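You operate a simulated robot arm through the tools that you are given. There is no shell and no other tool. Be economical: measure what you need, move in short steps, check, and stop when the job is done.

You are at the controls of a simulated two-armed robot. One attempt, no reset.

Task
Thread the Rooms sheet, then the Trees sheet, into the binder; press it down while working its lever.
Fine: the lever ends shut.

It is judged by the outcome, as a careful person would: the job done as asked, and still so three seconds after it is handed in. It fails if anything else is knocked over, pushed out of place, dropped, spilled or broken. Flat cloth is picked up by pressing the open fingertips on it (5 to 10 N) and closing them slowly along it; thin cloth reads only 2 to 8 mm in the jaws.

Robot
Two 7-joint arms with two-finger parallel grippers on one trunk, on a base that drives. Base frame: it is fixed to the floor where the robot stands at the start and does not move with it; the origin is under the middle of the robot, x ahead of it, y to its left, z up; the surface under the hand at the start is at about z = 713. Readings come in mm, degrees, newtons and seconds.
The left shoulder is at the start at [70, 134, 1076], the right one opposite. With the tool pointing down near the work surface each hand reaches from about 100 to 640 mm from the robot's upright axis, wherever it stands, measured 20 degrees to its own side. Places, roughly: binder lever [500, 100, 800]. Payload 1.57 kg a hand.
The tool frame of a hand sits at the grasp point between the pads (the TCP): z along the fingers, y along the line on which they close. The tips reach 30 mm beyond it. Largest opening 80 mm; finger width 17, thickness 12; the body of the gripper, 40 by 82 mm, starts 80 mm behind the TCP.
Orientation is that of the tool frame in the base frame, as a unit quaternion [x, y, z, w]. With the fingers straight down and closing along the base's y, the tool's x points along the base's -x, its y along +y and its z along -z.

Tools
- The arms move only by the tool step_arm. It takes "left_targets", "right_targets" or both (then of equal length, played together; a hand with none holds still); each is a list of rows, each an object of numbers (a shift or turn left out is 0, a gripper value left out holds the last): "tx", "ty", "tz": the shift along the tool's x, y, z in units of 100 mm (1.0 is 100 mm); "rx", "ry", "rz": the turn, a rotation vector about the tool's x, y, z in units of 120 degrees (1.0 is 120 degrees). In form: [{"tx": .., "ty": .., "tz": .., "rx": .., "ry": .., "rz": ..}, ...]. A call has 1 to 20 rows; each row is the pose to reach, as a shift and turn from the pose commanded when the call began, along the tool's axes at that moment. "left_fingers" and "right_fingers" are, for a hand that has rows, the finger opening in mm, from 0 to 80, set as the call begins (left out, the last holds). A call with a number of a shift or a turn outside -1 to 1 is refused whole. Each row takes 0.2 s and may step no farther than 50 mm and 8.6 degrees from the row before; otherwise, or with a gripper value out of range, the whole call is refused. Where a pose cannot be reached the arm comes as near as it can. A force on the tool above 80 N (or 10 N above the force at the start of the call, whichever is more), or a blocked arm, ends the call early, and 0.2 s more pass. Each finger travels about 153 mm/s and halts on what it meets, pressing with about 30 N; the grip force reading is that of the motor and also rises with nothing between the fingers. The clock runs only during rows and for 0.2 s after the last one: add rows that repeat a pose to give the fingers time. It gives the time, the measured TCP pose, the force on the tool (base axes), the opening and the grip force at its end, in the units of the frame above (readings bear some noise), with the torque about the TCP (base axes, N m) and any sound that the robot's microphone picked up.
- Cameras (640 x 400 px; columns grow to the right, rows downward): "scene" is now at [124.1, 25, 1290.3]; the picture's right is [0.31, -0.95, 0.00], its down [-0.68, -0.22, -0.69] and it looks along [0.66, 0.22, -0.72] (base axes); focal length 266 px, centre (320, 200). "left" rides on the left gripper at [72, 7, -122] in its tool frame; the picture's right is [-0.09, 1.00, 0.00], its down [-0.84, -0.08, -0.54] and it looks along [-0.54, -0.05, 0.84] (tool axes); focal length 238 px, centre (320, 200). "right" rides on the right gripper at [72, -7, -122] in its tool frame; the picture's right is [0.09, 1.00, 0.00], its down [-0.84, 0.08, -0.54] and it looks along [-0.54, 0.05, 0.84] (tool axes); focal length 238 px, centre (320, 200). There is no depth. A picture from a camera that has moved, and an enlarged one, comes with that camera's place and axes in the base frame and with its lens.
- camera(camera): a new picture of that camera. The clock stands still meanwhile.
- slide_trunk(by): slides the trunk up (or, below 0, down) by that many mm; the arms and the scene camera ride with it, the base frame stays. It gives what a move gives, with no picture.
- base_move(legs): drives the robot by 1 to 6 legs, each [ahead, left, turn to the left] in mm, mm and degrees, along the robot's own axes; the way and the turn of a leg run together, so that a leg with both is an arc; at most 1500 mm and 180 degrees a leg. The arms and the cameras ride along, it lands a little off, and it stops where it bumps. It gives what a move gives.
- aim_head(pan, tilt): turns the head with the scene camera to pan (to the left, within 86 degrees either way) and tilt (down, from -29 to 69), counted from straight ahead of the robot. It gives what a move gives.
- zoom(camera, box): a new picture of the part [left, top, right, bottom] of that camera's present view, enlarged. The clock stands still meanwhile.
- close_job(): hands the job in; it is judged then, once.

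Go step by step. Nothing tells you exact positions but the pictures and the camera data: compare them with the known pose of the tool, close in by small moves and look again before you grip or let go. The budget is 120 turns and 100 pictures, counting those below and the enlarged ones. Unless the task says otherwise, let go and move clear before handing in, and close with one line.

The tools are called after "Call:" by a JSON object that holds its "fn" and its "kwargs". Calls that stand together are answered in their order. step_arm: Moves the arms, as the interface text tells. Its arguments: {"type":"object","properties":{"left_targets":{"type":"array","items":{"type":"object","properties":{"tx":{"type":"number"},"ty":{"type":"number"},"tz":{"type":"number"},"rx":{"type":"number"},"ry":{"type":"number"},"rz":{"type":"number"}}}},"left_fingers":{"type":"number"},"right_targets":{"type":"array","items":{"type":"object","properties":{"tx":{"type":"number"},"ty":{"type":"number"},"tz":{"type":"number"},"rx":{"type":"number"},"ry":{"type":"number"},"rz":{"type":"number"}}}},"right_fingers":{"type":"number"}},"required":[]} The other tools are called the same way: slide_trunk (by) slides the trunk up or down; base_move (legs) drives the base; aim_head (pan, tilt) turns the head that bears the scene camera; camera (camera) takes a picture; zoom (camera, box) takes an enlarged picture of a part of a camera's view; close_job () hands the job in.

At the start:

```text
clock: 0.0
left_ee_pos: [365.2, 397.0, 1038.4]
left_orientation: [0.0, 1.0, 0.001, 0.0]
left_contact_force: [0.6, 0.5, -0.4]
left_wrist_torque: [0.03, -0.02, 0.02]
left_gripper_width: 80.3
left_grasp_force: 0.0
right_ee_pos: [388.5, -26.4, 1005.2]
right_orientation: [0.0, 1.0, 0.0, 0.0]
right_contact_force: [-0.6, 0.6, 0.0]
right_wrist_torque: [0.05, -0.02, 0.04]
right_gripper_width: 80.1
right_grasp_force: 0.1
trunk travel left (down, up): [-650.0, 290.0]
robot x, y, heading: [3.3, -2.4, -0.1]
head pan, tilt: [18.2, 46.0]
```

scene: 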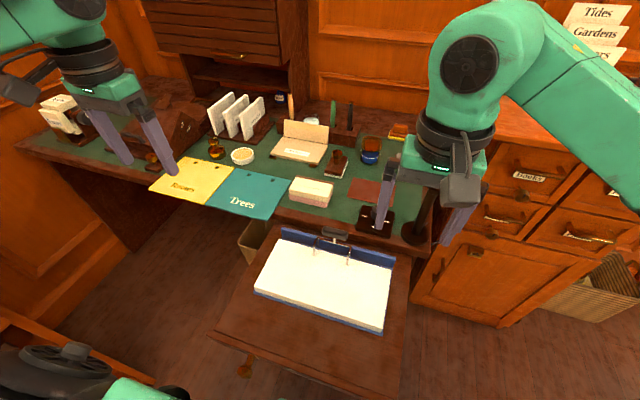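
right: 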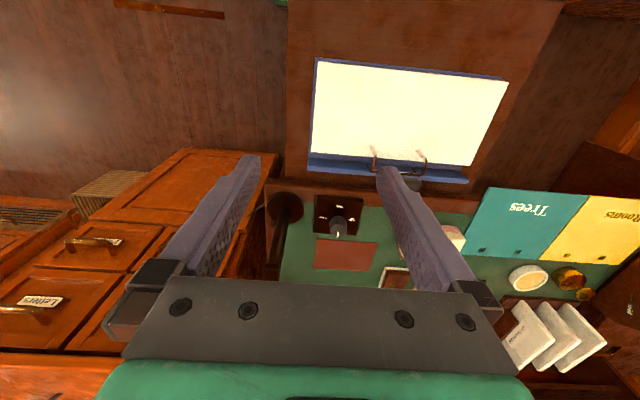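
left: 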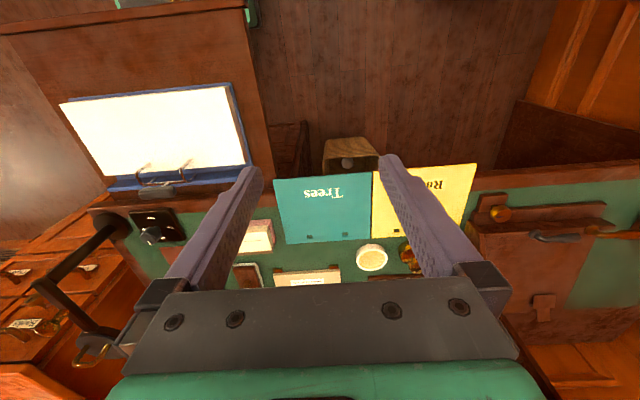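

I see a yellow Rooms sheet and a teal Trees sheet lying at the desk's edge, and a binder on a lower pull-out leaf with its two rings at the far side. I'll look closer at the binder and the sheets first.

Call:
{"fn": "zoom", "kwargs": {"camera": "scene", "box": [230, 200, 430, 325]}}

Call:
{"fn": "zoom", "kwargs": {"camera": "scene", "box": [140, 100, 340, 225]}}

Call:
{"fn": "zoom", "kwargs": {"camera": "left", "box": [40, 70, 260, 208]}}

```text
3.20 times, centred on (330, 262) of scene
camera zoom: at [124.1, 25.0, 1290.3], right [0.31, -0.95, 0.0], down [-0.68, -0.22, -0.69], along [0.66, 0.22, -0.72], focal length 851 px, centre (288, 0)
```

zoom: 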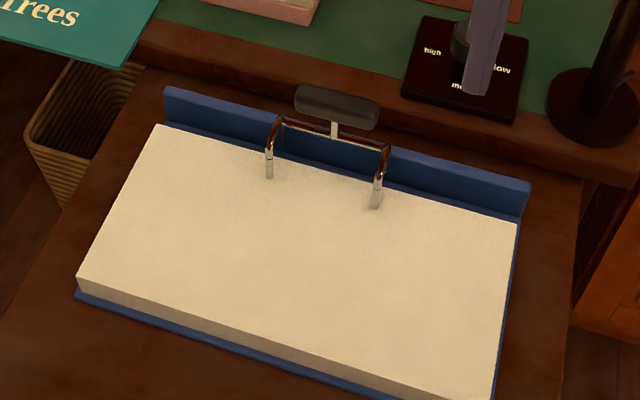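

```text
3.20 times, centred on (240, 162) of scene
camera zoom: at [124.1, 25.0, 1290.3], right [0.31, -0.95, 0.0], down [-0.68, -0.22, -0.69], along [0.66, 0.22, -0.72], focal length 851 px, centre (576, 320)
```

zoom: 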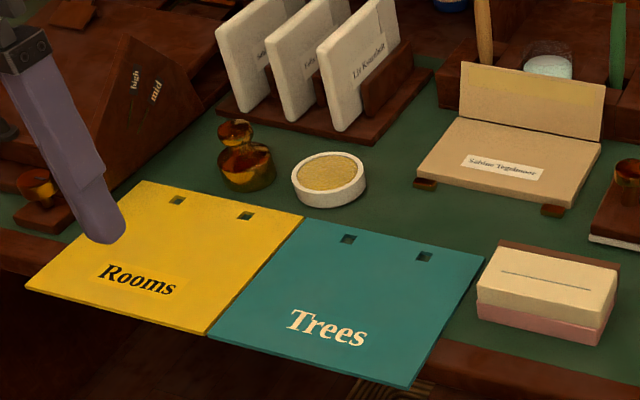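

```text
2.90 times, centred on (150, 139) of left
camera zoom: at [293.4, 403.8, 1160.8], right [0.09, 1.0, 0.0], down [0.84, -0.08, 0.54], along [0.54, -0.05, -0.84], focal length 691 px, centre (813, 377)
```

zoom: 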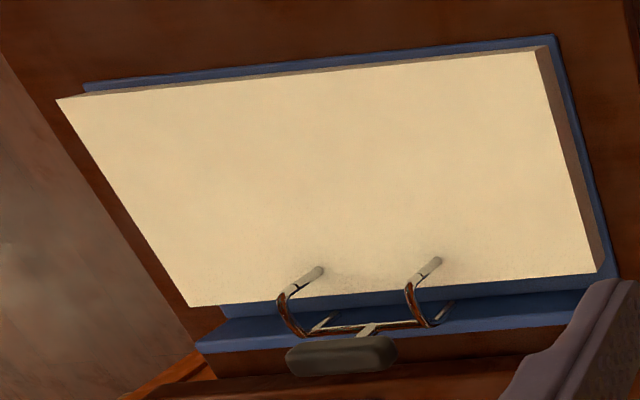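

Call:
{"fn": "zoom", "kwargs": {"camera": "right", "box": [300, 100, 500, 225]}}

Call:
{"fn": "aim_head", "kwargs": {"pan": 20, "tilt": 65}}

Call:
{"fn": "camera", "kwargs": {"camera": "scene"}}

```text
3.20 times, centred on (400, 162) of right
camera zoom: at [316.7, -32.8, 1127.1], right [-0.09, 1.0, 0.0], down [0.84, 0.08, 0.54], along [0.54, 0.05, -0.84], focal length 763 px, centre (64, 320)
```

zoom: 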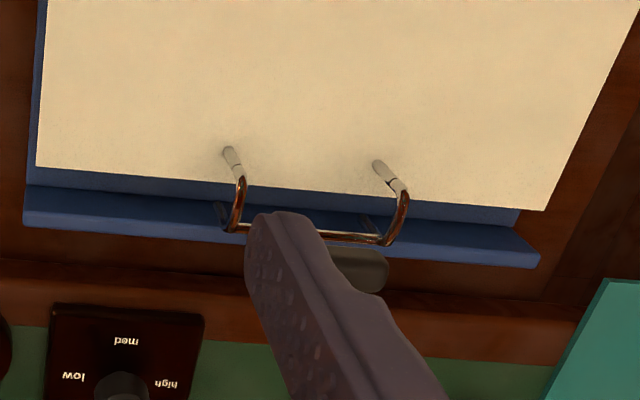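

```text
clock: 0.8
left_ee_pos: [365.4, 396.6, 1038.6]
left_orientation: [-0.001, 1.0, 0.0, 0.0]
left_contact_force: [0.4, 0.1, -0.1]
left_wrist_torque: [0.0, 0.01, 0.01]
left_gripper_width: 80.0
left_grasp_force: 0.0
right_ee_pos: [389.7, -25.9, 1004.0]
right_orientation: [0.0, 1.0, 0.0, 0.0]
right_contact_force: [-0.5, 0.1, -0.9]
right_wrist_torque: [0.0, -0.01, 0.04]
right_gripper_width: 80.1
right_grasp_force: 0.1
trunk travel left (down, up): [-650.0, 290.0]
robot x, y, heading: [0.6, -0.8, 0.2]
head pan, tilt: [20.0, 65.0]
```

```text
92 pictures are left
camera scene: at [104.7, 20.5, 1266.7], right [0.34, -0.94, 0.0], down [-0.85, -0.31, -0.42], along [0.4, 0.14, -0.91], focal length 266 px, centre (320, 200)
```

scene: 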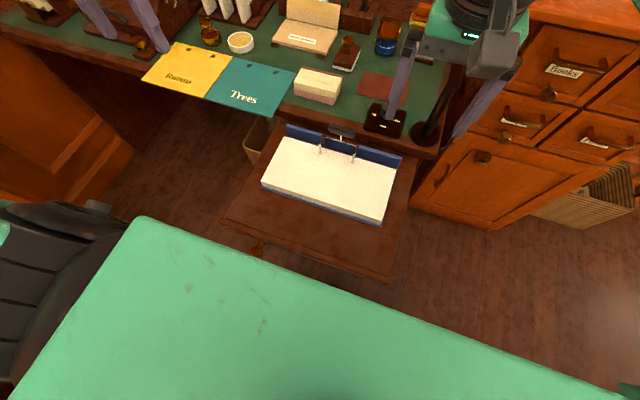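

The lever pad sits behind two bows at about (480,107,810); the sheets lie at z≈750 and overhang the desk edge by ~40 mm. I'll back the robot a bit, shift left, lower the trunk, then turn the left hand level.

Call:
{"fn": "base_move", "kwargs": {"legs": [[-130, 0, 0], [0, 100, 0]]}}

Call:
{"fn": "slide_trunk", "kwargs": {"by": -100}}

Call:
{"fn": "step_arm", "kwargs": {"left_targets": [{"tx": -0.1, "rx": -0.04, "ry": -0.04, "rz": 0.04}, {"tx": -0.2, "rx": -0.08, "ry": -0.08, "rz": 0.08}, {"tx": -0.3, "rx": -0.12, "ry": -0.12, "rz": 0.12}, {"tx": -0.4, "rx": -0.16, "ry": -0.16, "rz": 0.16}, {"tx": -0.5, "rx": -0.2, "ry": -0.2, "rz": 0.2}, {"tx": -0.6, "rx": -0.24, "ry": -0.24, "rz": 0.24}, {"tx": -0.7, "rx": -0.28, "ry": -0.28, "rz": 0.28}, {"tx": -0.8, "rx": -0.32, "ry": -0.32, "rz": 0.32}, {"tx": -0.9, "rx": -0.36, "ry": -0.36, "rz": 0.36}, {"tx": -1.0, "rx": -0.4, "ry": -0.4, "rz": 0.4}, {"tx": -1.0, "rx": -0.44, "ry": -0.44, "rz": 0.44}, {"tx": -1.0, "rx": -0.48, "ry": -0.48, "rz": 0.48}, {"tx": -1.0, "rx": -0.52, "ry": -0.52, "rz": 0.52}, {"tx": -1.0, "rx": -0.55, "ry": -0.55, "rz": 0.55}, {"tx": -1.0, "rx": -0.5773, "ry": -0.5773, "rz": 0.5773}]}}

```text
clock: 2.9
left_ee_pos: [236.0, 496.5, 1039.3]
left_orientation: [0.0, 1.0, 0.001, 0.0]
left_contact_force: [-0.1, -0.5, 0.4]
left_wrist_torque: [-0.03, -0.01, 0.01]
left_gripper_width: 80.2
left_grasp_force: 0.1
right_ee_pos: [258.7, 73.2, 1005.8]
right_orientation: [0.0, 1.0, 0.0, 0.0]
right_contact_force: [-0.5, 0.7, 0.3]
right_wrist_torque: [0.02, -0.03, 0.01]
right_gripper_width: 79.9
right_grasp_force: 0.1
trunk travel left (down, up): [-650.0, 290.0]
robot x, y, heading: [-127.1, 98.3, -0.1]
head pan, tilt: [20.0, 65.0]
```

```text
clock: 4.2
left_ee_pos: [235.7, 496.3, 938.2]
left_orientation: [-0.001, 1.0, 0.0, 0.001]
left_contact_force: [-0.1, -0.6, -0.2]
left_wrist_torque: [0.03, -0.02, -0.01]
left_gripper_width: 79.8
left_grasp_force: 0.1
right_ee_pos: [259.9, 73.2, 905.2]
right_orientation: [0.0, 1.0, 0.0, 0.0]
right_contact_force: [0.1, 0.2, -0.3]
right_wrist_torque: [0.0, -0.02, 0.02]
right_gripper_width: 79.9
right_grasp_force: 0.1
trunk travel left (down, up): [-550.0, 390.0]
robot x, y, heading: [-126.9, 102.7, 0.2]
head pan, tilt: [20.0, 65.0]
```

```text
clock: 7.4
left_ee_pos: [337.1, 497.7, 936.6]
left_orientation: [0.5, 0.501, 0.499, 0.5]
left_contact_force: [0.5, 0.5, -0.7]
left_wrist_torque: [0.01, 0.02, 0.02]
left_gripper_width: 80.0
left_grasp_force: 0.0
right_ee_pos: [259.6, 74.9, 904.0]
right_orientation: [-0.001, 1.0, -0.001, 0.0]
right_contact_force: [0.8, -0.3, 0.6]
right_wrist_torque: [-0.05, 0.01, 0.01]
right_gripper_width: 80.0
right_grasp_force: 0.1
trunk travel left (down, up): [-550.0, 390.0]
robot x, y, heading: [-132.8, 99.1, -0.0]
head pan, tilt: [20.0, 65.0]
```

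Call:
{"fn": "step_arm", "kwargs": {"left_targets": [{"tx": -0.3, "ty": -0.2}, {"tx": -0.6, "ty": -0.4}, {"tx": -1.0, "ty": -0.6}]}}

Call:
{"fn": "camera", "kwargs": {"camera": "left"}}

Call:
{"fn": "aim_head", "kwargs": {"pan": 0, "tilt": 45}}

Call:
{"fn": "camera", "kwargs": {"camera": "scene"}}

```text
clock: 8.2
left_ee_pos: [338.1, 397.9, 877.6]
left_orientation: [0.5, 0.5, 0.501, 0.499]
left_contact_force: [0.9, -0.4, -0.1]
left_wrist_torque: [0.02, 0.0, 0.03]
left_gripper_width: 79.9
left_grasp_force: 0.0
right_ee_pos: [260.3, 72.7, 904.5]
right_orientation: [0.0, 1.0, 0.001, -0.001]
right_contact_force: [0.5, -0.2, 0.1]
right_wrist_torque: [0.02, 0.02, 0.01]
right_gripper_width: 80.0
right_grasp_force: 0.1
trunk travel left (down, up): [-550.0, 390.0]
robot x, y, heading: [-128.0, 98.1, 0.2]
head pan, tilt: [20.0, 65.0]
```

```text
91 pictures are left
camera left: at [216.1, 469.1, 885.3], right [0.0, -0.09, 1.0], down [-0.54, -0.84, -0.08], along [0.84, -0.54, -0.05], focal length 238 px, centre (320, 200)
```

left: 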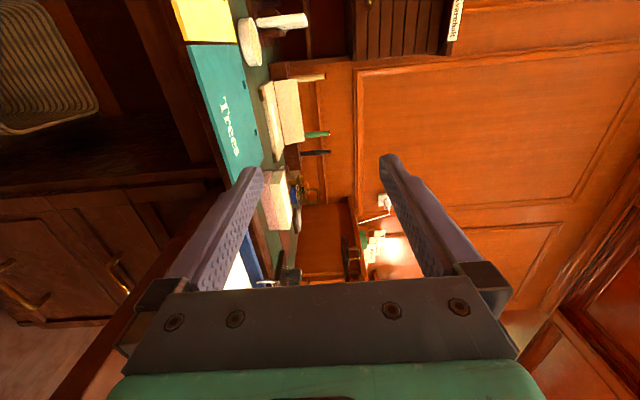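

```text
clock: 9.0
left_ee_pos: [338.9, 397.9, 878.4]
left_orientation: [0.499, 0.5, 0.501, 0.5]
left_contact_force: [-0.4, 0.0, -0.1]
left_wrist_torque: [-0.01, -0.03, -0.02]
left_gripper_width: 80.2
left_grasp_force: 0.1
right_ee_pos: [258.7, 74.4, 905.8]
right_orientation: [0.0, 1.0, 0.0, 0.0]
right_contact_force: [-0.6, 0.3, 0.4]
right_wrist_torque: [-0.01, 0.03, -0.05]
right_gripper_width: 80.2
right_grasp_force: 0.0
trunk travel left (down, up): [-550.0, 390.0]
robot x, y, heading: [-127.7, 100.0, 0.3]
head pan, tilt: [0.0, 45.0]
```

```text
90 pictures are left
camera scene: at [-0.3, 99.8, 1191.6], right [0.0, -1.0, 0.0], down [-0.71, 0.0, -0.71], along [0.71, 0.0, -0.71], focal length 266 px, centre (320, 200)
```

scene: 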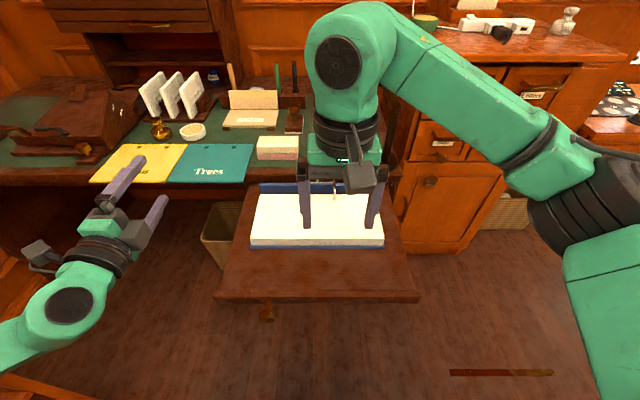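

Call:
{"fn": "zoom", "kwargs": {"camera": "right", "box": [220, 180, 460, 330]}}

Call:
{"fn": "step_arm", "kwargs": {"right_targets": [{"ty": -0.4}, {"ty": -0.8}, {"ty": -1.0}]}}

Call:
{"fn": "zoom", "kwargs": {"camera": "scene", "box": [230, 150, 410, 262]}}

```text
2.67 times, centred on (340, 255) of right
camera zoom: at [187.5, 66.9, 1027.1], right [-0.09, 1.0, 0.0], down [0.84, 0.08, 0.54], along [0.54, 0.05, -0.84], focal length 636 px, centre (267, 53)
```

zoom: 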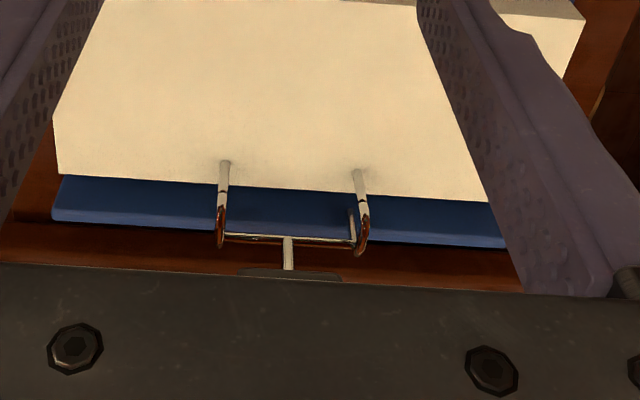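

```text
clock: 9.8
left_ee_pos: [337.6, 399.0, 879.0]
left_orientation: [0.499, 0.499, 0.501, 0.501]
left_contact_force: [-0.5, 0.4, -0.3]
left_wrist_torque: [0.0, -0.01, 0.0]
left_gripper_width: 80.0
left_grasp_force: 0.1
right_ee_pos: [258.6, -27.7, 904.9]
right_orientation: [0.0, 1.0, -0.001, 0.0]
right_contact_force: [-0.4, -0.5, -0.5]
right_wrist_torque: [-0.01, 0.01, -0.02]
right_gripper_width: 79.6
right_grasp_force: 0.1
trunk travel left (down, up): [-550.0, 390.0]
robot x, y, heading: [-132.0, 99.0, 0.0]
head pan, tilt: [0.0, 45.0]
```

```text
3.56 times, centred on (320, 206) of scene
camera zoom: at [-0.4, 99.3, 1191.7], right [0.0, -1.0, 0.0], down [-0.71, 0.0, -0.71], along [0.71, 0.0, -0.71], focal length 945 px, centre (320, 179)
```

zoom: 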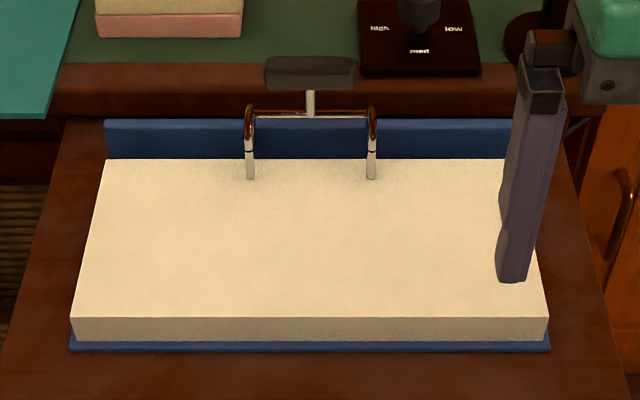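

Call:
{"fn": "step_arm", "kwargs": {"left_targets": [{"tx": -0.2, "ty": -0.1, "tz": 0.1, "ry": -0.066}, {"tx": -0.4, "ty": -0.2, "tz": 0.2, "ry": -0.132}, {"tx": -0.6, "ty": -0.3, "tz": 0.35, "ry": -0.198}, {"tx": -0.8, "ty": -0.38, "tz": 0.5, "ry": -0.264}, {"tx": -1.0, "ty": -0.38, "tz": 0.62, "ry": -0.33}]}}

Call:
{"fn": "camera", "kwargs": {"camera": "left"}}

```text
clock: 11.0
left_ee_pos: [399.9, 296.9, 842.1]
left_orientation: [0.64, 0.301, 0.302, 0.64]
left_contact_force: [1.5, 0.4, 0.3]
left_wrist_torque: [0.0, 0.02, 0.03]
left_gripper_width: 79.8
left_grasp_force: 0.0
right_ee_pos: [260.2, -25.9, 905.1]
right_orientation: [0.0, 1.0, 0.0, 0.001]
right_contact_force: [0.2, 0.3, 0.0]
right_wrist_torque: [-0.01, 0.05, 0.06]
right_gripper_width: 80.0
right_grasp_force: 0.1
trunk travel left (down, up): [-550.0, 390.0]
robot x, y, heading: [-125.4, 102.7, -0.0]
head pan, tilt: [0.0, 45.0]
```

```text
87 pictures are left
camera left: at [351.9, 429.9, 847.8], right [-0.06, -0.07, 1.0], down [-0.95, -0.3, -0.08], along [0.31, -0.95, -0.05], focal length 238 px, centre (320, 200)
```

left: 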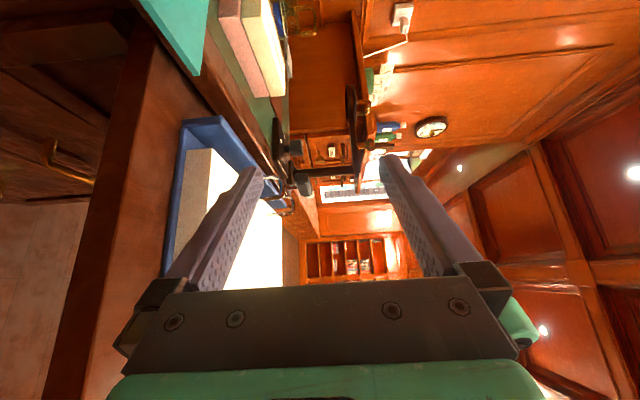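

Call:
{"fn": "zoom", "kwargs": {"camera": "left", "box": [250, 120, 346, 220]}}

Call:
{"fn": "zoom", "kwargs": {"camera": "left", "box": [150, 100, 310, 300]}}

```text
4.00 times, centred on (298, 170) of left
camera zoom: at [351.9, 429.9, 847.8], right [-0.06, -0.07, 1.0], down [-0.95, -0.3, -0.08], along [0.31, -0.95, -0.05], focal length 953 px, centre (408, 320)
```

zoom: 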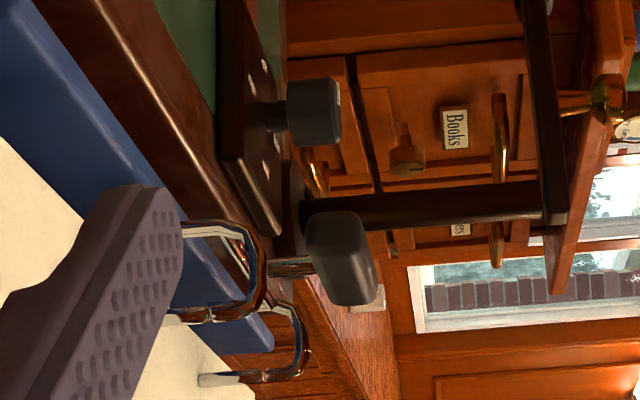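

```text
2.00 times, centred on (230, 200) of left
camera zoom: at [351.9, 429.9, 847.8], right [-0.06, -0.07, 1.0], down [-0.95, -0.3, -0.08], along [0.31, -0.95, -0.05], focal length 477 px, centre (500, 200)
```

zoom: 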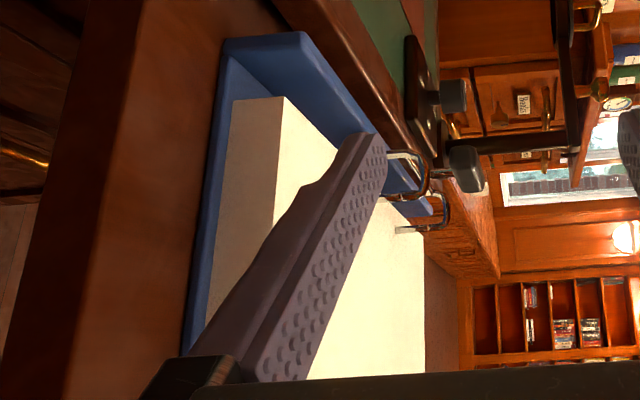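

The lever pad stands on a vertical stem on the bow bar, so pushing it back (+x) should swing the bows off the posts. I'll bring the right hand over the stack's free right side to press down, and line the left hand up in front of the pad, fingers closed.

Call:
{"fn": "step_arm", "kwargs": {"right_fingers": 0, "left_fingers": 0, "right_targets": [{"tx": -0.2, "tz": 0.1}, {"tx": -0.4, "tz": 0.2}, {"tx": -0.6, "tz": 0.3}, {"tx": -0.8, "tz": 0.4}, {"tx": -1.0, "tz": 0.55}], "left_targets": [{"tx": -0.15, "tz": 0.1, "ry": 0.066}, {"tx": -0.3, "tz": 0.2, "ry": 0.132}, {"tx": -0.45, "tz": 0.3, "ry": 0.198}, {"tx": -0.6, "tz": 0.45, "ry": 0.264}, {"tx": -0.75, "tz": 0.55, "ry": 0.33}]}}

Call:
{"fn": "step_arm", "kwargs": {"right_targets": [{"tx": -0.15, "ty": 0.08, "tz": 0.15}, {"tx": -0.3, "ty": 0.16, "tz": 0.3}, {"tx": -0.45, "ty": 0.16, "tz": 0.45}]}}

Call:
{"fn": "camera", "kwargs": {"camera": "scene"}}

```text
clock: 12.2
left_ee_pos: [393.1, 203.2, 839.7]
left_orientation: [0.5, 0.5, 0.502, 0.498]
left_contact_force: [-0.4, -0.4, 0.3]
left_wrist_torque: [0.01, 0.01, 0.01]
left_gripper_width: 0.3
left_grasp_force: 21.0
left hand out of reach, approached as far as the arm can: row 2
right_ee_pos: [360.2, -28.8, 849.0]
right_orientation: [0.0, 1.0, 0.0, 0.0]
right_contact_force: [0.1, 0.0, 0.4]
right_wrist_torque: [-0.02, 0.02, -0.02]
right_gripper_width: 0.0
right_grasp_force: 20.9
trunk travel left (down, up): [-550.0, 390.0]
robot x, y, heading: [-127.9, 100.5, 0.3]
head pan, tilt: [0.0, 45.0]
```

```text
clock: 13.0
left_ee_pos: [394.2, 203.6, 840.6]
left_orientation: [0.5, 0.5, 0.5, 0.5]
left_contact_force: [0.2, -0.3, -0.3]
left_wrist_torque: [-0.02, 0.01, -0.02]
left_gripper_width: 0.0
left_grasp_force: 21.3
right_ee_pos: [403.8, -11.8, 804.8]
right_orientation: [0.001, 1.0, 0.0, 0.0]
right_contact_force: [0.1, 0.4, -0.1]
right_wrist_torque: [0.01, 0.01, 0.0]
right_gripper_width: 0.0
right_grasp_force: 21.8
trunk travel left (down, up): [-550.0, 390.0]
robot x, y, heading: [-132.7, 102.0, 0.1]
head pan, tilt: [0.0, 45.0]
```

```text
84 pictures are left
camera scene: at [0.4, 99.6, 1191.6], right [0.0, -1.0, 0.0], down [-0.71, 0.0, -0.71], along [0.71, 0.0, -0.71], focal length 266 px, centre (320, 200)
```

scene: 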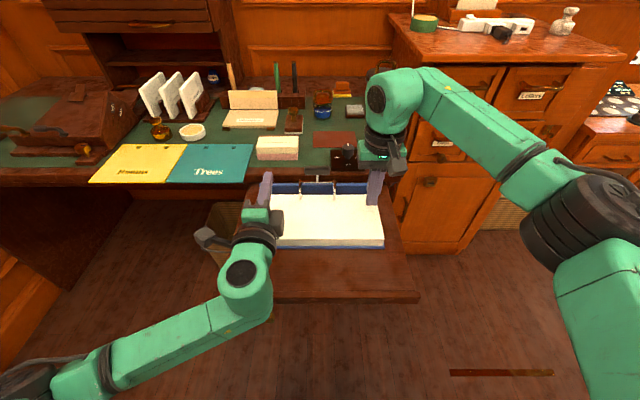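

Call:
{"fn": "step_arm", "kwargs": {"left_targets": [{"tx": -0.25, "ty": -0.05}, {"tx": -0.5, "ty": -0.1}, {"tx": -0.75, "ty": -0.15}, {"tx": -0.97, "ty": -0.2}, {"tx": -0.97, "ty": -0.2}], "right_targets": [{"tz": 0.05}, {"tz": 0.1}, {"tz": 0.15}, {"tz": 0.2}, {"tz": 0.24}]}}

Call:
{"fn": "zoom", "kwargs": {"camera": "scene", "box": [230, 140, 430, 265]}}

```text
clock: 14.2
left_ee_pos: [393.1, 106.8, 821.8]
left_orientation: [0.499, 0.5, 0.501, 0.5]
left_contact_force: [-0.2, 0.0, 0.4]
left_wrist_torque: [-0.01, -0.01, 0.0]
left_gripper_width: 0.0
left_grasp_force: 20.8
right_ee_pos: [404.2, -10.3, 780.9]
right_orientation: [0.0, 1.0, 0.001, 0.0]
right_contact_force: [0.2, -0.2, 0.0]
right_wrist_torque: [0.05, 0.01, 0.0]
right_gripper_width: 0.0
right_grasp_force: 21.7
trunk travel left (down, up): [-550.0, 390.0]
robot x, y, heading: [-128.6, 98.3, -0.1]
head pan, tilt: [0.0, 45.0]
```

```text
3.20 times, centred on (330, 202) of scene
camera zoom: at [-0.2, 99.9, 1191.7], right [0.0, -1.0, 0.0], down [-0.71, 0.0, -0.71], along [0.71, 0.0, -0.71], focal length 851 px, centre (288, 192)
```

zoom: 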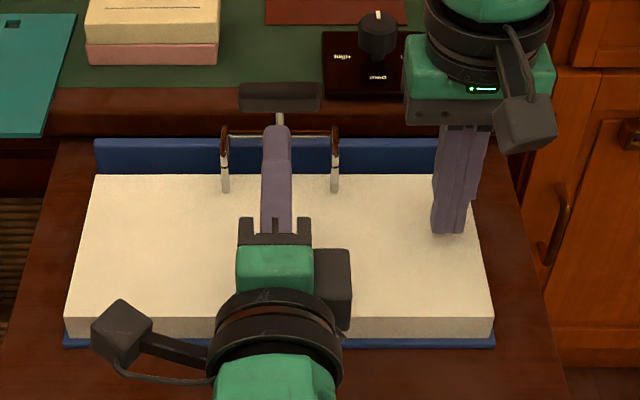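

Call:
{"fn": "step_arm", "kwargs": {"right_targets": [{"tz": 0.03}, {"tz": 0.06}, {"tz": 0.09}, {"tz": 0.11}]}}

```text
clock: 15.2
left_ee_pos: [392.8, 106.2, 822.3]
left_orientation: [0.499, 0.499, 0.501, 0.501]
left_contact_force: [-0.7, 0.0, 0.0]
left_wrist_torque: [0.0, 0.02, 0.0]
left_gripper_width: 0.0
left_grasp_force: 21.4
right_ee_pos: [404.4, -11.0, 774.4]
right_orientation: [0.001, 1.0, 0.001, 0.003]
right_contact_force: [2.8, -1.9, 13.8]
right_wrist_torque: [-0.09, 0.04, 0.11]
right_gripper_width: 0.4
right_grasp_force: 21.2
trunk travel left (down, up): [-550.0, 390.0]
robot x, y, heading: [-130.6, 98.9, -0.1]
head pan, tilt: [0.0, 45.0]
```

Call:
{"fn": "step_arm", "kwargs": {"right_targets": [{"tz": 0.02}, {"tz": 0.04}, {"tz": 0.05}, {"tz": 0.05}, {"tz": 0.05}], "left_targets": [{"ty": -0.03, "tz": 0.08}, {"ty": -0.03, "tz": 0.16}, {"ty": -0.03, "tz": 0.24}, {"ty": -0.03, "tz": 0.3}, {"ty": -0.03, "tz": 0.36}]}}

Call:
{"fn": "zoom", "kwargs": {"camera": "scene", "box": [260, 150, 390, 231]}}

```text
clock: 16.4
left_ee_pos: [424.6, 106.2, 821.1]
left_orientation: [0.498, 0.497, 0.502, 0.502]
left_contact_force: [-0.2, 0.8, 0.0]
left_wrist_torque: [0.0, -0.01, 0.0]
left_gripper_width: 0.2
left_grasp_force: 21.1
right_ee_pos: [401.1, -11.1, 772.5]
right_orientation: [0.001, 1.0, 0.002, 0.008]
right_contact_force: [4.5, -10.7, 47.1]
right_wrist_torque: [-0.35, 0.24, -0.07]
right_gripper_width: 0.1
right_grasp_force: 21.5
trunk travel left (down, up): [-550.0, 390.0]
robot x, y, heading: [-128.9, 100.9, -0.2]
head pan, tilt: [0.0, 45.0]
```

```text
4.92 times, centred on (325, 190) of scene
camera zoom: at [-7.3, 99.1, 1192.7], right [0.0, -1.0, 0.0], down [-0.7, 0.0, -0.71], along [0.71, 0.0, -0.7], focal length 1309 px, centre (295, 247)
```

zoom: 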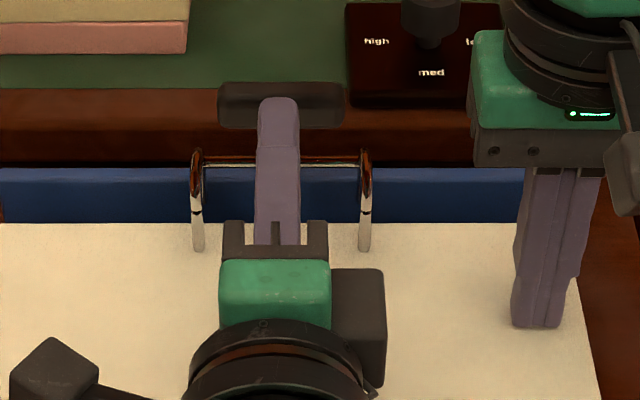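

Call:
{"fn": "step_arm", "kwargs": {"right_targets": [{"tz": -0.02}, {"tz": -0.02}, {"tz": -0.02}, {"tz": -0.02}], "left_targets": [{"tz": 0.06}, {"tz": 0.12}, {"tz": 0.18}, {"tz": 0.22}]}}

Call:
{"fn": "zoom", "kwargs": {"camera": "scene", "box": [260, 150, 390, 231]}}

```text
clock: 17.4
left_ee_pos: [447.2, 107.3, 821.5]
left_orientation: [0.498, 0.498, 0.502, 0.502]
left_contact_force: [-0.9, -0.6, 1.4]
left_wrist_torque: [0.0, -0.05, -0.01]
left_gripper_width: 0.0
left_grasp_force: 21.3
right_ee_pos: [400.6, -10.3, 772.0]
right_orientation: [0.001, 1.0, 0.001, 0.005]
right_contact_force: [3.6, -9.3, 39.4]
right_wrist_torque: [-0.27, 0.17, -0.11]
right_gripper_width: 0.0
right_grasp_force: 21.0
trunk travel left (down, up): [-550.0, 390.0]
robot x, y, heading: [-127.5, 100.9, -0.1]
head pan, tilt: [0.0, 45.0]
```

```text
4.92 times, centred on (325, 190) of scene
camera zoom: at [-6.5, 99.2, 1192.5], right [0.0, -1.0, 0.0], down [-0.7, 0.0, -0.71], along [0.71, 0.0, -0.7], focal length 1309 px, centre (295, 247)
```

zoom: 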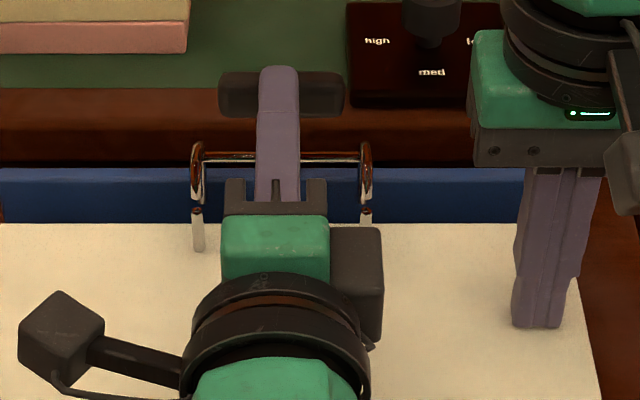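

The pad is yielding and gaps have opened at the posts, so pushing back is right. I'll keep pushing.

Call:
{"fn": "step_arm", "kwargs": {"left_targets": [{"tz": 0.06, "ty": -0.01}, {"tz": 0.12, "ty": -0.02}, {"tz": 0.18, "ty": -0.05}, {"tz": 0.24, "ty": -0.08}]}}

Call:
{"fn": "zoom", "kwargs": {"camera": "scene", "box": [260, 150, 390, 231]}}

```text
clock: 18.4
left_ee_pos: [469.3, 107.1, 818.5]
left_orientation: [0.495, 0.497, 0.503, 0.504]
left_contact_force: [-0.7, -1.4, 0.2]
left_wrist_torque: [-0.01, 0.01, 0.0]
left_gripper_width: 0.0
left_grasp_force: 21.5
right_ee_pos: [397.7, -10.8, 773.1]
right_orientation: [-0.001, 1.0, 0.002, 0.006]
right_contact_force: [8.7, 5.4, 21.3]
right_wrist_torque: [0.1, -0.12, -0.03]
right_gripper_width: 0.0
right_grasp_force: 21.3
trunk travel left (down, up): [-550.0, 390.0]
robot x, y, heading: [-129.6, 99.7, -0.1]
head pan, tilt: [0.0, 45.0]
```

```text
4.92 times, centred on (325, 190) of scene
camera zoom: at [-10.3, 98.4, 1193.5], right [0.0, -1.0, 0.0], down [-0.7, 0.0, -0.71], along [0.71, 0.0, -0.7], focal length 1309 px, centre (295, 247)
```

zoom: 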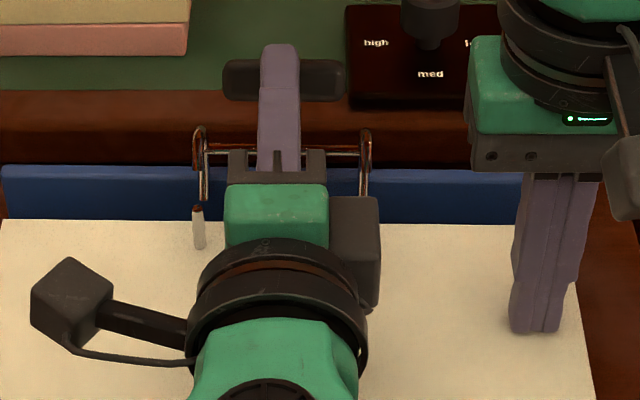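

Call:
{"fn": "step_arm", "kwargs": {"left_targets": [{"tz": 0.06, "ty": -0.02}, {"tz": 0.12, "ty": -0.04}, {"tz": 0.18, "ty": -0.06}, {"tz": 0.24, "ty": -0.09}, {"tz": 0.3, "ty": -0.12}]}}

Call:
{"fn": "zoom", "kwargs": {"camera": "scene", "box": [260, 150, 390, 231]}}

```text
clock: 19.6
left_ee_pos: [497.1, 100.5, 813.7]
left_orientation: [0.494, 0.494, 0.503, 0.509]
left_contact_force: [0.7, 0.4, -0.6]
left_wrist_torque: [0.0, 0.01, 0.0]
left_gripper_width: 0.2
left_grasp_force: 21.3
right_ee_pos: [395.3, -14.4, 774.2]
right_orientation: [0.001, 1.0, 0.002, 0.005]
right_contact_force: [4.3, 1.0, 9.3]
right_wrist_torque: [0.03, -0.04, 0.0]
right_gripper_width: 0.0
right_grasp_force: 21.0
trunk travel left (down, up): [-550.0, 390.0]
robot x, y, heading: [-129.4, 95.7, -0.2]
head pan, tilt: [0.0, 45.0]
```

```text
4.92 times, centred on (325, 190) of scene
camera zoom: at [-13.3, 94.7, 1193.5], right [0.0, -1.0, 0.0], down [-0.7, 0.0, -0.72], along [0.72, 0.0, -0.7], focal length 1309 px, centre (295, 247)
```

zoom: 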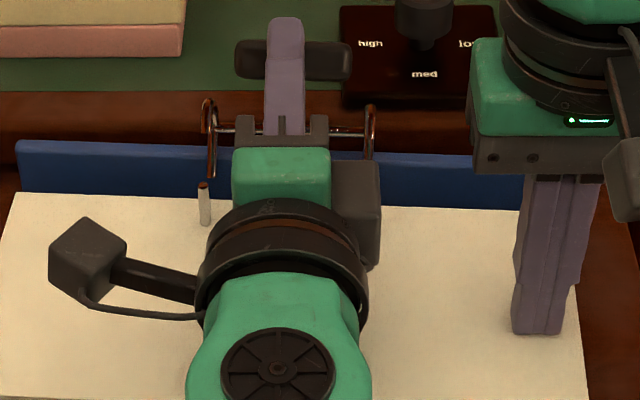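

The lever has opened a lot but the binder has begun to slide/turn a little under weak pressing, so I stop and check, backing the left hand off straight.

Call:
{"fn": "step_arm", "kwargs": {"left_targets": [{"tz": -0.2}, {"tz": -0.4}, {"tz": -0.6}, {"tz": -0.8}, {"tz": -1.0}]}}

Call:
{"fn": "zoom", "kwargs": {"camera": "scene", "box": [220, 140, 420, 265]}}

```text
clock: 20.8
left_ee_pos: [398.7, 106.1, 796.6]
left_orientation: [0.502, 0.497, 0.502, 0.499]
left_contact_force: [-1.0, 0.5, 0.1]
left_wrist_torque: [-0.03, 0.04, 0.02]
left_gripper_width: 0.0
left_grasp_force: 20.8
right_ee_pos: [401.5, -10.8, 772.8]
right_orientation: [0.001, 1.0, 0.002, 0.008]
right_contact_force: [5.6, -7.7, 44.2]
right_wrist_torque: [-0.24, 0.18, -0.26]
right_gripper_width: 0.0
right_grasp_force: 21.5
trunk travel left (down, up): [-550.0, 390.0]
robot x, y, heading: [-132.4, 100.7, -0.0]
head pan, tilt: [0.0, 45.0]
```

```text
3.20 times, centred on (320, 202) of scene
camera zoom: at [-7.5, 99.2, 1190.9], right [0.0, -1.0, 0.0], down [-0.7, 0.0, -0.71], along [0.71, 0.0, -0.7], focal length 851 px, centre (320, 192)
```

zoom: 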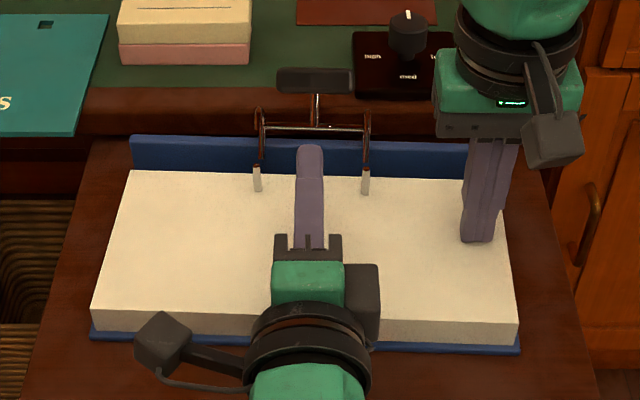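

Call:
{"fn": "step_arm", "kwargs": {"left_targets": [{"tz": -0.3, "ty": 0.25}, {"tz": -0.5, "ty": 0.45, "tx": 0.2}, {"tz": -0.5, "ty": 0.45, "tx": 0.6}, {"tz": -0.5, "ty": 0.45, "tx": 1.0}]}}

Call:
{"fn": "step_arm", "kwargs": {"left_targets": [{"tx": 0.2, "tz": 0.1, "ry": -0.066}, {"tx": 0.4, "tz": 0.2, "ry": -0.132}, {"tx": 0.6, "tz": 0.3, "ry": -0.198}, {"tx": 0.8, "tz": 0.4, "ry": -0.264}, {"tx": 0.9, "tz": 0.55, "ry": -0.33}, {"tx": 0.9, "tz": 0.75, "ry": -0.38}], "left_fingers": 0}}

Call:
{"fn": "camera", "kwargs": {"camera": "left"}}

```text
clock: 21.8
left_ee_pos: [350.4, 207.4, 845.7]
left_orientation: [0.499, 0.498, 0.502, 0.502]
left_contact_force: [0.2, 0.3, -0.4]
left_wrist_torque: [0.0, -0.03, 0.0]
left_gripper_width: 0.2
left_grasp_force: 21.1
right_ee_pos: [401.8, -10.1, 773.0]
right_orientation: [0.0, 1.0, 0.001, 0.006]
right_contact_force: [1.1, -9.1, 40.0]
right_wrist_torque: [-0.27, 0.19, 0.05]
right_gripper_width: 0.0
right_grasp_force: 21.9
trunk travel left (down, up): [-550.0, 390.0]
robot x, y, heading: [-126.9, 104.0, -0.0]
head pan, tilt: [0.0, 45.0]
```

```text
clock: 23.2
left_ee_pos: [426.4, 298.0, 844.8]
left_orientation: [0.654, 0.266, 0.269, 0.655]
left_contact_force: [0.4, -0.1, -0.3]
left_wrist_torque: [0.01, -0.06, -0.02]
left_gripper_width: 0.1
left_grasp_force: 21.3
right_ee_pos: [402.1, -11.2, 772.3]
right_orientation: [0.0, 1.0, 0.001, 0.005]
right_contact_force: [3.0, -7.2, 39.0]
right_wrist_torque: [-0.25, 0.24, 0.09]
right_gripper_width: 0.1
right_grasp_force: 20.7
trunk travel left (down, up): [-550.0, 390.0]
robot x, y, heading: [-128.8, 103.6, 0.1]
head pan, tilt: [0.0, 45.0]
```

```text
77 pictures are left
camera left: at [392.3, 435.5, 852.3], right [-0.07, -0.06, 1.0], down [-0.98, -0.2, -0.08], along [0.2, -0.98, -0.05], focal length 238 px, centre (320, 200)
```

left: 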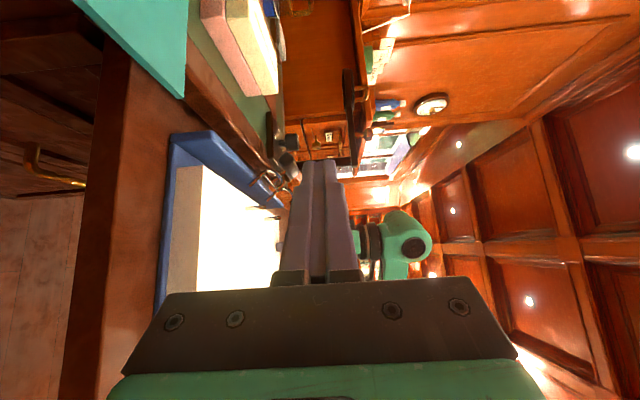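

Call:
{"fn": "zoom", "kwargs": {"camera": "left", "box": [220, 130, 320, 220]}}

```text
4.44 times, centred on (270, 175) of left
camera zoom: at [392.3, 435.5, 852.3], right [-0.07, -0.06, 1.0], down [-0.98, -0.2, -0.08], along [0.2, -0.98, -0.05], focal length 1059 px, centre (542, 311)
```

zoom: 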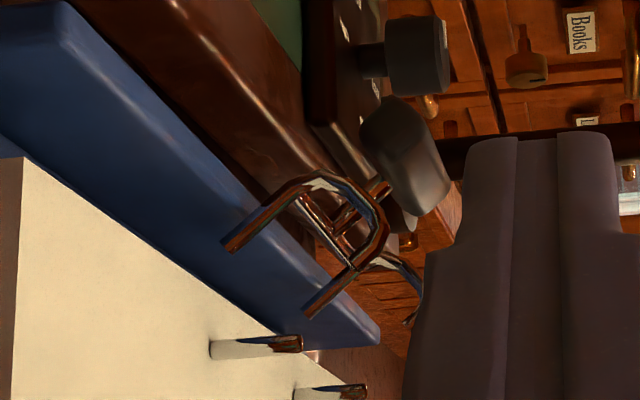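

The side view shows the bows tipped back about 36°, clearing the posts by only ~8 mm. The pad is now at (516,106,794), so I'll press it further down from above with the left fingers while the right hand keeps holding the binder.

Call:
{"fn": "step_arm", "kwargs": {"left_targets": [{"tx": -0.2, "tz": 0.05, "ry": 0.066, "ty": 0.05}, {"tx": -0.4, "tz": 0.1, "ry": 0.132, "ty": 0.08}, {"tx": -0.6, "tz": 0.15, "ry": 0.198, "ty": 0.08}, {"tx": -0.8, "tz": 0.2, "ry": 0.264, "ty": 0.08}, {"tx": -0.95, "tz": 0.26, "ry": 0.33, "ty": 0.08}, {"tx": -0.95, "tz": 0.26, "ry": 0.38, "ty": 0.08}]}}

Call:
{"fn": "step_arm", "kwargs": {"left_targets": [{"tx": -0.3, "tz": 0.2}, {"tx": -0.6, "tz": 0.4}, {"tx": -0.9, "tz": 0.6}, {"tx": -1.0, "tz": 0.8}, {"tx": -1.0, "tz": 1.0}, {"tx": -1.0, "tz": 1.0}]}}

```text
clock: 24.6
left_ee_pos: [375.3, 212.2, 854.3]
left_orientation: [0.497, 0.499, 0.503, 0.501]
left_contact_force: [-0.9, 0.8, 0.9]
left_wrist_torque: [0.02, 0.02, 0.01]
left_gripper_width: 0.1
left_grasp_force: 21.6
right_ee_pos: [400.7, -10.2, 772.6]
right_orientation: [0.0, 1.0, 0.001, 0.005]
right_contact_force: [1.1, -7.4, 39.5]
right_wrist_torque: [-0.25, 0.23, -0.09]
right_gripper_width: 0.1
right_grasp_force: 21.2
trunk travel left (down, up): [-550.0, 390.0]
robot x, y, heading: [-128.7, 99.7, -0.1]
head pan, tilt: [0.0, 45.0]
```

```text
clock: 26.0
left_ee_pos: [476.0, 111.6, 854.5]
left_orientation: [0.498, 0.498, 0.502, 0.501]
left_contact_force: [-0.6, 0.0, -0.3]
left_wrist_torque: [-0.01, 0.02, 0.01]
left_gripper_width: 0.2
left_grasp_force: 21.7
right_ee_pos: [401.7, -10.1, 771.4]
right_orientation: [0.0, 1.0, 0.001, 0.006]
right_contact_force: [0.7, -6.1, 39.9]
right_wrist_torque: [-0.21, 0.23, 0.03]
right_gripper_width: 0.0
right_grasp_force: 21.1
trunk travel left (down, up): [-550.0, 390.0]
robot x, y, heading: [-131.1, 97.4, 0.3]
head pan, tilt: [0.0, 45.0]
```

Call:
{"fn": "step_arm", "kwargs": {"left_targets": [{"tz": 0.15, "tx": -0.05, "ty": -0.05}, {"tz": 0.27, "tx": -0.05, "ty": -0.12}, {"tz": 0.27, "tx": -0.05, "ty": -0.2}, {"tz": 0.27, "tx": -0.05, "ty": -0.27}, {"tz": 0.27, "tx": -0.05, "ty": -0.34}, {"tz": 0.27, "tx": -0.05, "ty": -0.4}]}}

Call:
{"fn": "zoom", "kwargs": {"camera": "scene", "box": [220, 140, 420, 265]}}

```text
clock: 27.4
left_ee_pos: [504.9, 103.3, 822.6]
left_orientation: [0.495, 0.495, 0.504, 0.506]
left_contact_force: [-0.1, 0.5, -0.1]
left_wrist_torque: [0.03, 0.0, -0.01]
left_gripper_width: 0.3
left_grasp_force: 21.2
right_ee_pos: [399.3, -12.0, 772.8]
right_orientation: [-0.001, 1.0, 0.004, 0.004]
right_contact_force: [5.7, 8.3, 22.2]
right_wrist_torque: [0.22, 0.0, -0.03]
right_gripper_width: 0.0
right_grasp_force: 21.1
trunk travel left (down, up): [-550.0, 390.0]
robot x, y, heading: [-128.3, 102.0, 0.0]
head pan, tilt: [0.0, 45.0]
```

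```text
3.20 times, centred on (320, 202) of scene
camera zoom: at [-8.5, 94.8, 1194.0], right [0.0, -1.0, 0.0], down [-0.7, 0.0, -0.71], along [0.71, 0.0, -0.7], focal length 851 px, centre (320, 192)
```

zoom: 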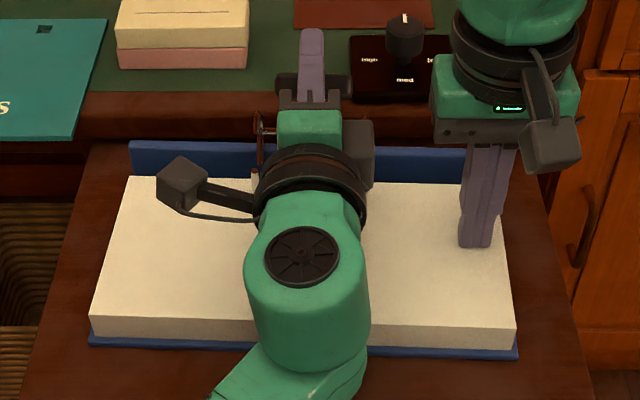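

Call:
{"fn": "camera", "kwargs": {"camera": "scene"}}

```text
74 pictures are left
camera scene: at [-8.5, 94.8, 1194.0], right [0.0, -1.0, 0.0], down [-0.7, 0.0, -0.71], along [0.71, 0.0, -0.7], focal length 266 px, centre (320, 200)
```

scene: 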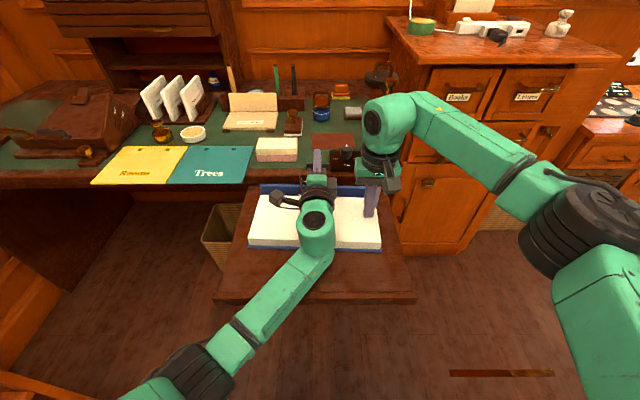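

The left tool feels nothing yet the robot lurches, so the left wrist/forearm must be fouling the leaf or stack. I'll back out, release the press and raise the trunk for better clearance.

Call:
{"fn": "step_arm", "kwargs": {"left_targets": [{"ty": 0.2}, {"ty": 0.4}, {"ty": 0.5, "tz": -0.3}, {"ty": 0.5, "tz": -0.6}, {"ty": 0.5, "tz": -1.0}], "right_targets": [{"tz": -0.02}, {"tz": -0.08}, {"tz": -0.2}, {"tz": -0.4}, {"tz": -0.6}]}}

Call:
{"fn": "slide_trunk", "kwargs": {"by": 200}}

Call:
{"fn": "camera", "kwargs": {"camera": "scene"}}

```text
clock: 28.6
left_ee_pos: [406.6, 107.8, 862.3]
left_orientation: [0.499, 0.5, 0.501, 0.5]
left_contact_force: [1.5, -0.8, -0.1]
left_wrist_torque: [-0.04, 0.02, 0.0]
left_gripper_width: 0.0
left_grasp_force: 20.9
right_ee_pos: [402.3, -10.6, 827.6]
right_orientation: [0.0, 1.0, 0.0, 0.0]
right_contact_force: [0.1, 0.3, 1.4]
right_wrist_torque: [-0.02, 0.03, 0.03]
right_gripper_width: 0.1
right_grasp_force: 21.3
trunk travel left (down, up): [-550.0, 390.0]
robot x, y, heading: [-128.1, 102.3, 0.1]
head pan, tilt: [0.0, 45.0]
```

```text
clock: 30.8
left_ee_pos: [407.7, 107.3, 1060.4]
left_orientation: [0.5, 0.5, 0.5, 0.5]
left_contact_force: [0.0, 0.6, 0.7]
left_wrist_torque: [-0.03, 0.03, 0.0]
left_gripper_width: 0.0
left_grasp_force: 21.1
right_ee_pos: [404.7, -9.8, 1027.6]
right_orientation: [0.0, 1.0, 0.0, -0.001]
right_contact_force: [0.4, -0.2, -0.1]
right_wrist_torque: [0.0, -0.01, -0.01]
right_gripper_width: 0.0
right_grasp_force: 21.3
trunk travel left (down, up): [-750.0, 190.0]
robot x, y, heading: [-133.1, 100.8, -0.2]
head pan, tilt: [0.0, 45.0]
```

```text
73 pictures are left
camera scene: at [-0.1, 99.6, 1391.6], right [0.0, -1.0, 0.0], down [-0.71, 0.0, -0.71], along [0.71, 0.0, -0.71], focal length 266 px, centre (320, 200)
```

scene: 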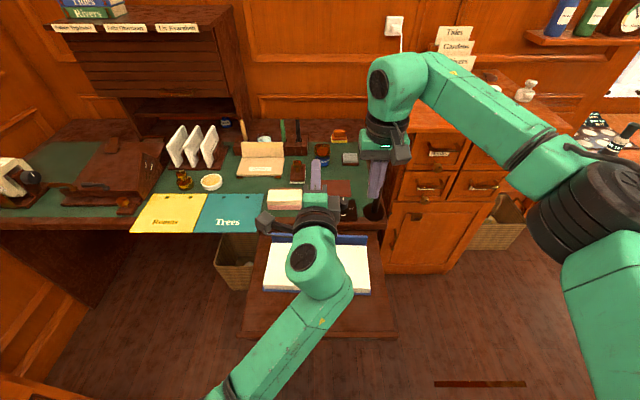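

Call:
{"fn": "step_arm", "kwargs": {"left_targets": [{"tx": 0.2, "rx": 0.04, "ry": 0.04, "rz": -0.04}, {"tx": 0.4, "rx": 0.08, "ry": 0.08, "rz": -0.08}, {"tx": 0.6, "rx": 0.12, "ry": 0.12, "rz": -0.12}, {"tx": 0.8, "rx": 0.16, "ry": 0.16, "rz": -0.16}, {"tx": 1.0, "rx": 0.2, "ry": 0.2, "rz": -0.2}, {"tx": 1.0, "rx": 0.24, "ry": 0.24, "rz": -0.24}, {"tx": 1.0, "rx": 0.28, "ry": 0.28, "rz": -0.28}, {"tx": 1.0, "rx": 0.32, "ry": 0.32, "rz": -0.32}, {"tx": 1.0, "rx": 0.36, "ry": 0.36, "rz": -0.36}, {"tx": 1.0, "rx": 0.4, "ry": 0.4, "rz": -0.4}, {"tx": 1.0, "rx": 0.44, "ry": 0.44, "rz": -0.44}, {"tx": 1.0, "rx": 0.48, "ry": 0.48, "rz": -0.48}, {"tx": 1.0, "rx": 0.52, "ry": 0.52, "rz": -0.52}, {"tx": 1.0, "rx": 0.55, "ry": 0.55, "rz": -0.55}, {"tx": 1.0, "rx": 0.5773, "ry": 0.5773, "rz": -0.5773}]}}

Call:
{"fn": "slide_trunk", "kwargs": {"by": -100}}

Call:
{"fn": "base_move", "kwargs": {"legs": [[70, 0, 0]]}}

Call:
{"fn": "camera", "kwargs": {"camera": "scene"}}

```text
clock: 31.9
left_ee_pos: [409.9, 238.6, 1039.2]
left_orientation: [0.397, 0.731, 0.446, 0.331]
left_contact_force: [0.3, 0.0, 0.1]
left_wrist_torque: [-0.05, 0.0, 0.0]
left_gripper_width: 0.0
left_grasp_force: 21.2
right_ee_pos: [404.0, -10.7, 1028.4]
right_orientation: [0.001, 1.0, 0.001, 0.001]
right_contact_force: [0.5, 0.1, 0.4]
right_wrist_torque: [-0.02, 0.0, -0.03]
right_gripper_width: 0.0
right_grasp_force: 21.4
trunk travel left (down, up): [-750.0, 190.0]
robot x, y, heading: [-130.6, 99.3, -0.1]
head pan, tilt: [0.0, 45.0]
stopped in row 5 (left hand): the arm was blocked; the commanded pose is now the measured one
```

```text
clock: 33.3
left_ee_pos: [408.6, 238.1, 939.0]
left_orientation: [0.397, 0.73, 0.446, 0.333]
left_contact_force: [-0.2, -0.3, -0.7]
left_wrist_torque: [-0.02, 0.0, 0.03]
left_gripper_width: 0.0
left_grasp_force: 21.2
right_ee_pos: [403.0, -9.7, 927.8]
right_orientation: [0.0, 1.0, 0.0, 0.0]
right_contact_force: [-1.1, 0.0, -0.2]
right_wrist_torque: [0.02, 0.01, -0.01]
right_gripper_width: 0.0
right_grasp_force: 21.7
trunk travel left (down, up): [-650.0, 290.0]
robot x, y, heading: [-130.7, 99.0, 0.0]
head pan, tilt: [0.0, 45.0]
```

```text
clock: 34.3
left_ee_pos: [478.4, 238.1, 938.3]
left_orientation: [0.397, 0.73, 0.446, 0.332]
left_contact_force: [0.7, 0.3, -0.5]
left_wrist_torque: [-0.02, 0.01, 0.0]
left_gripper_width: 0.0
left_grasp_force: 21.7
right_ee_pos: [473.0, -11.5, 927.9]
right_orientation: [0.0, 1.0, 0.0, 0.0]
right_contact_force: [-0.4, 0.1, -0.5]
right_wrist_torque: [0.03, 0.02, 0.01]
right_gripper_width: 0.2
right_grasp_force: 21.4
trunk travel left (down, up): [-650.0, 290.0]
robot x, y, heading: [-60.4, 101.2, 0.1]
head pan, tilt: [0.0, 45.0]
```

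```text
72 pictures are left
camera scene: at [68.9, 99.6, 1291.7], right [0.0, -1.0, 0.0], down [-0.71, 0.0, -0.71], along [0.71, 0.0, -0.71], focal length 266 px, centre (320, 200)
```

scene: 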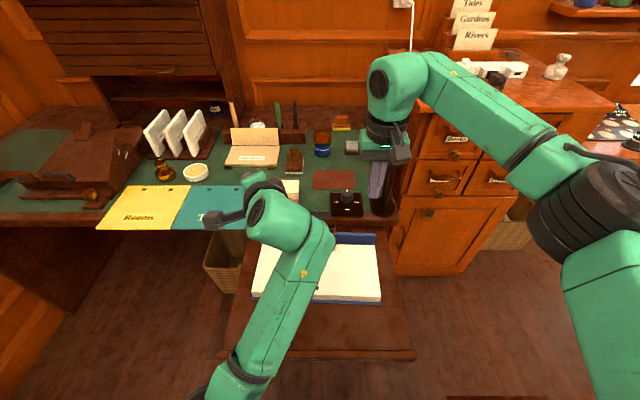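

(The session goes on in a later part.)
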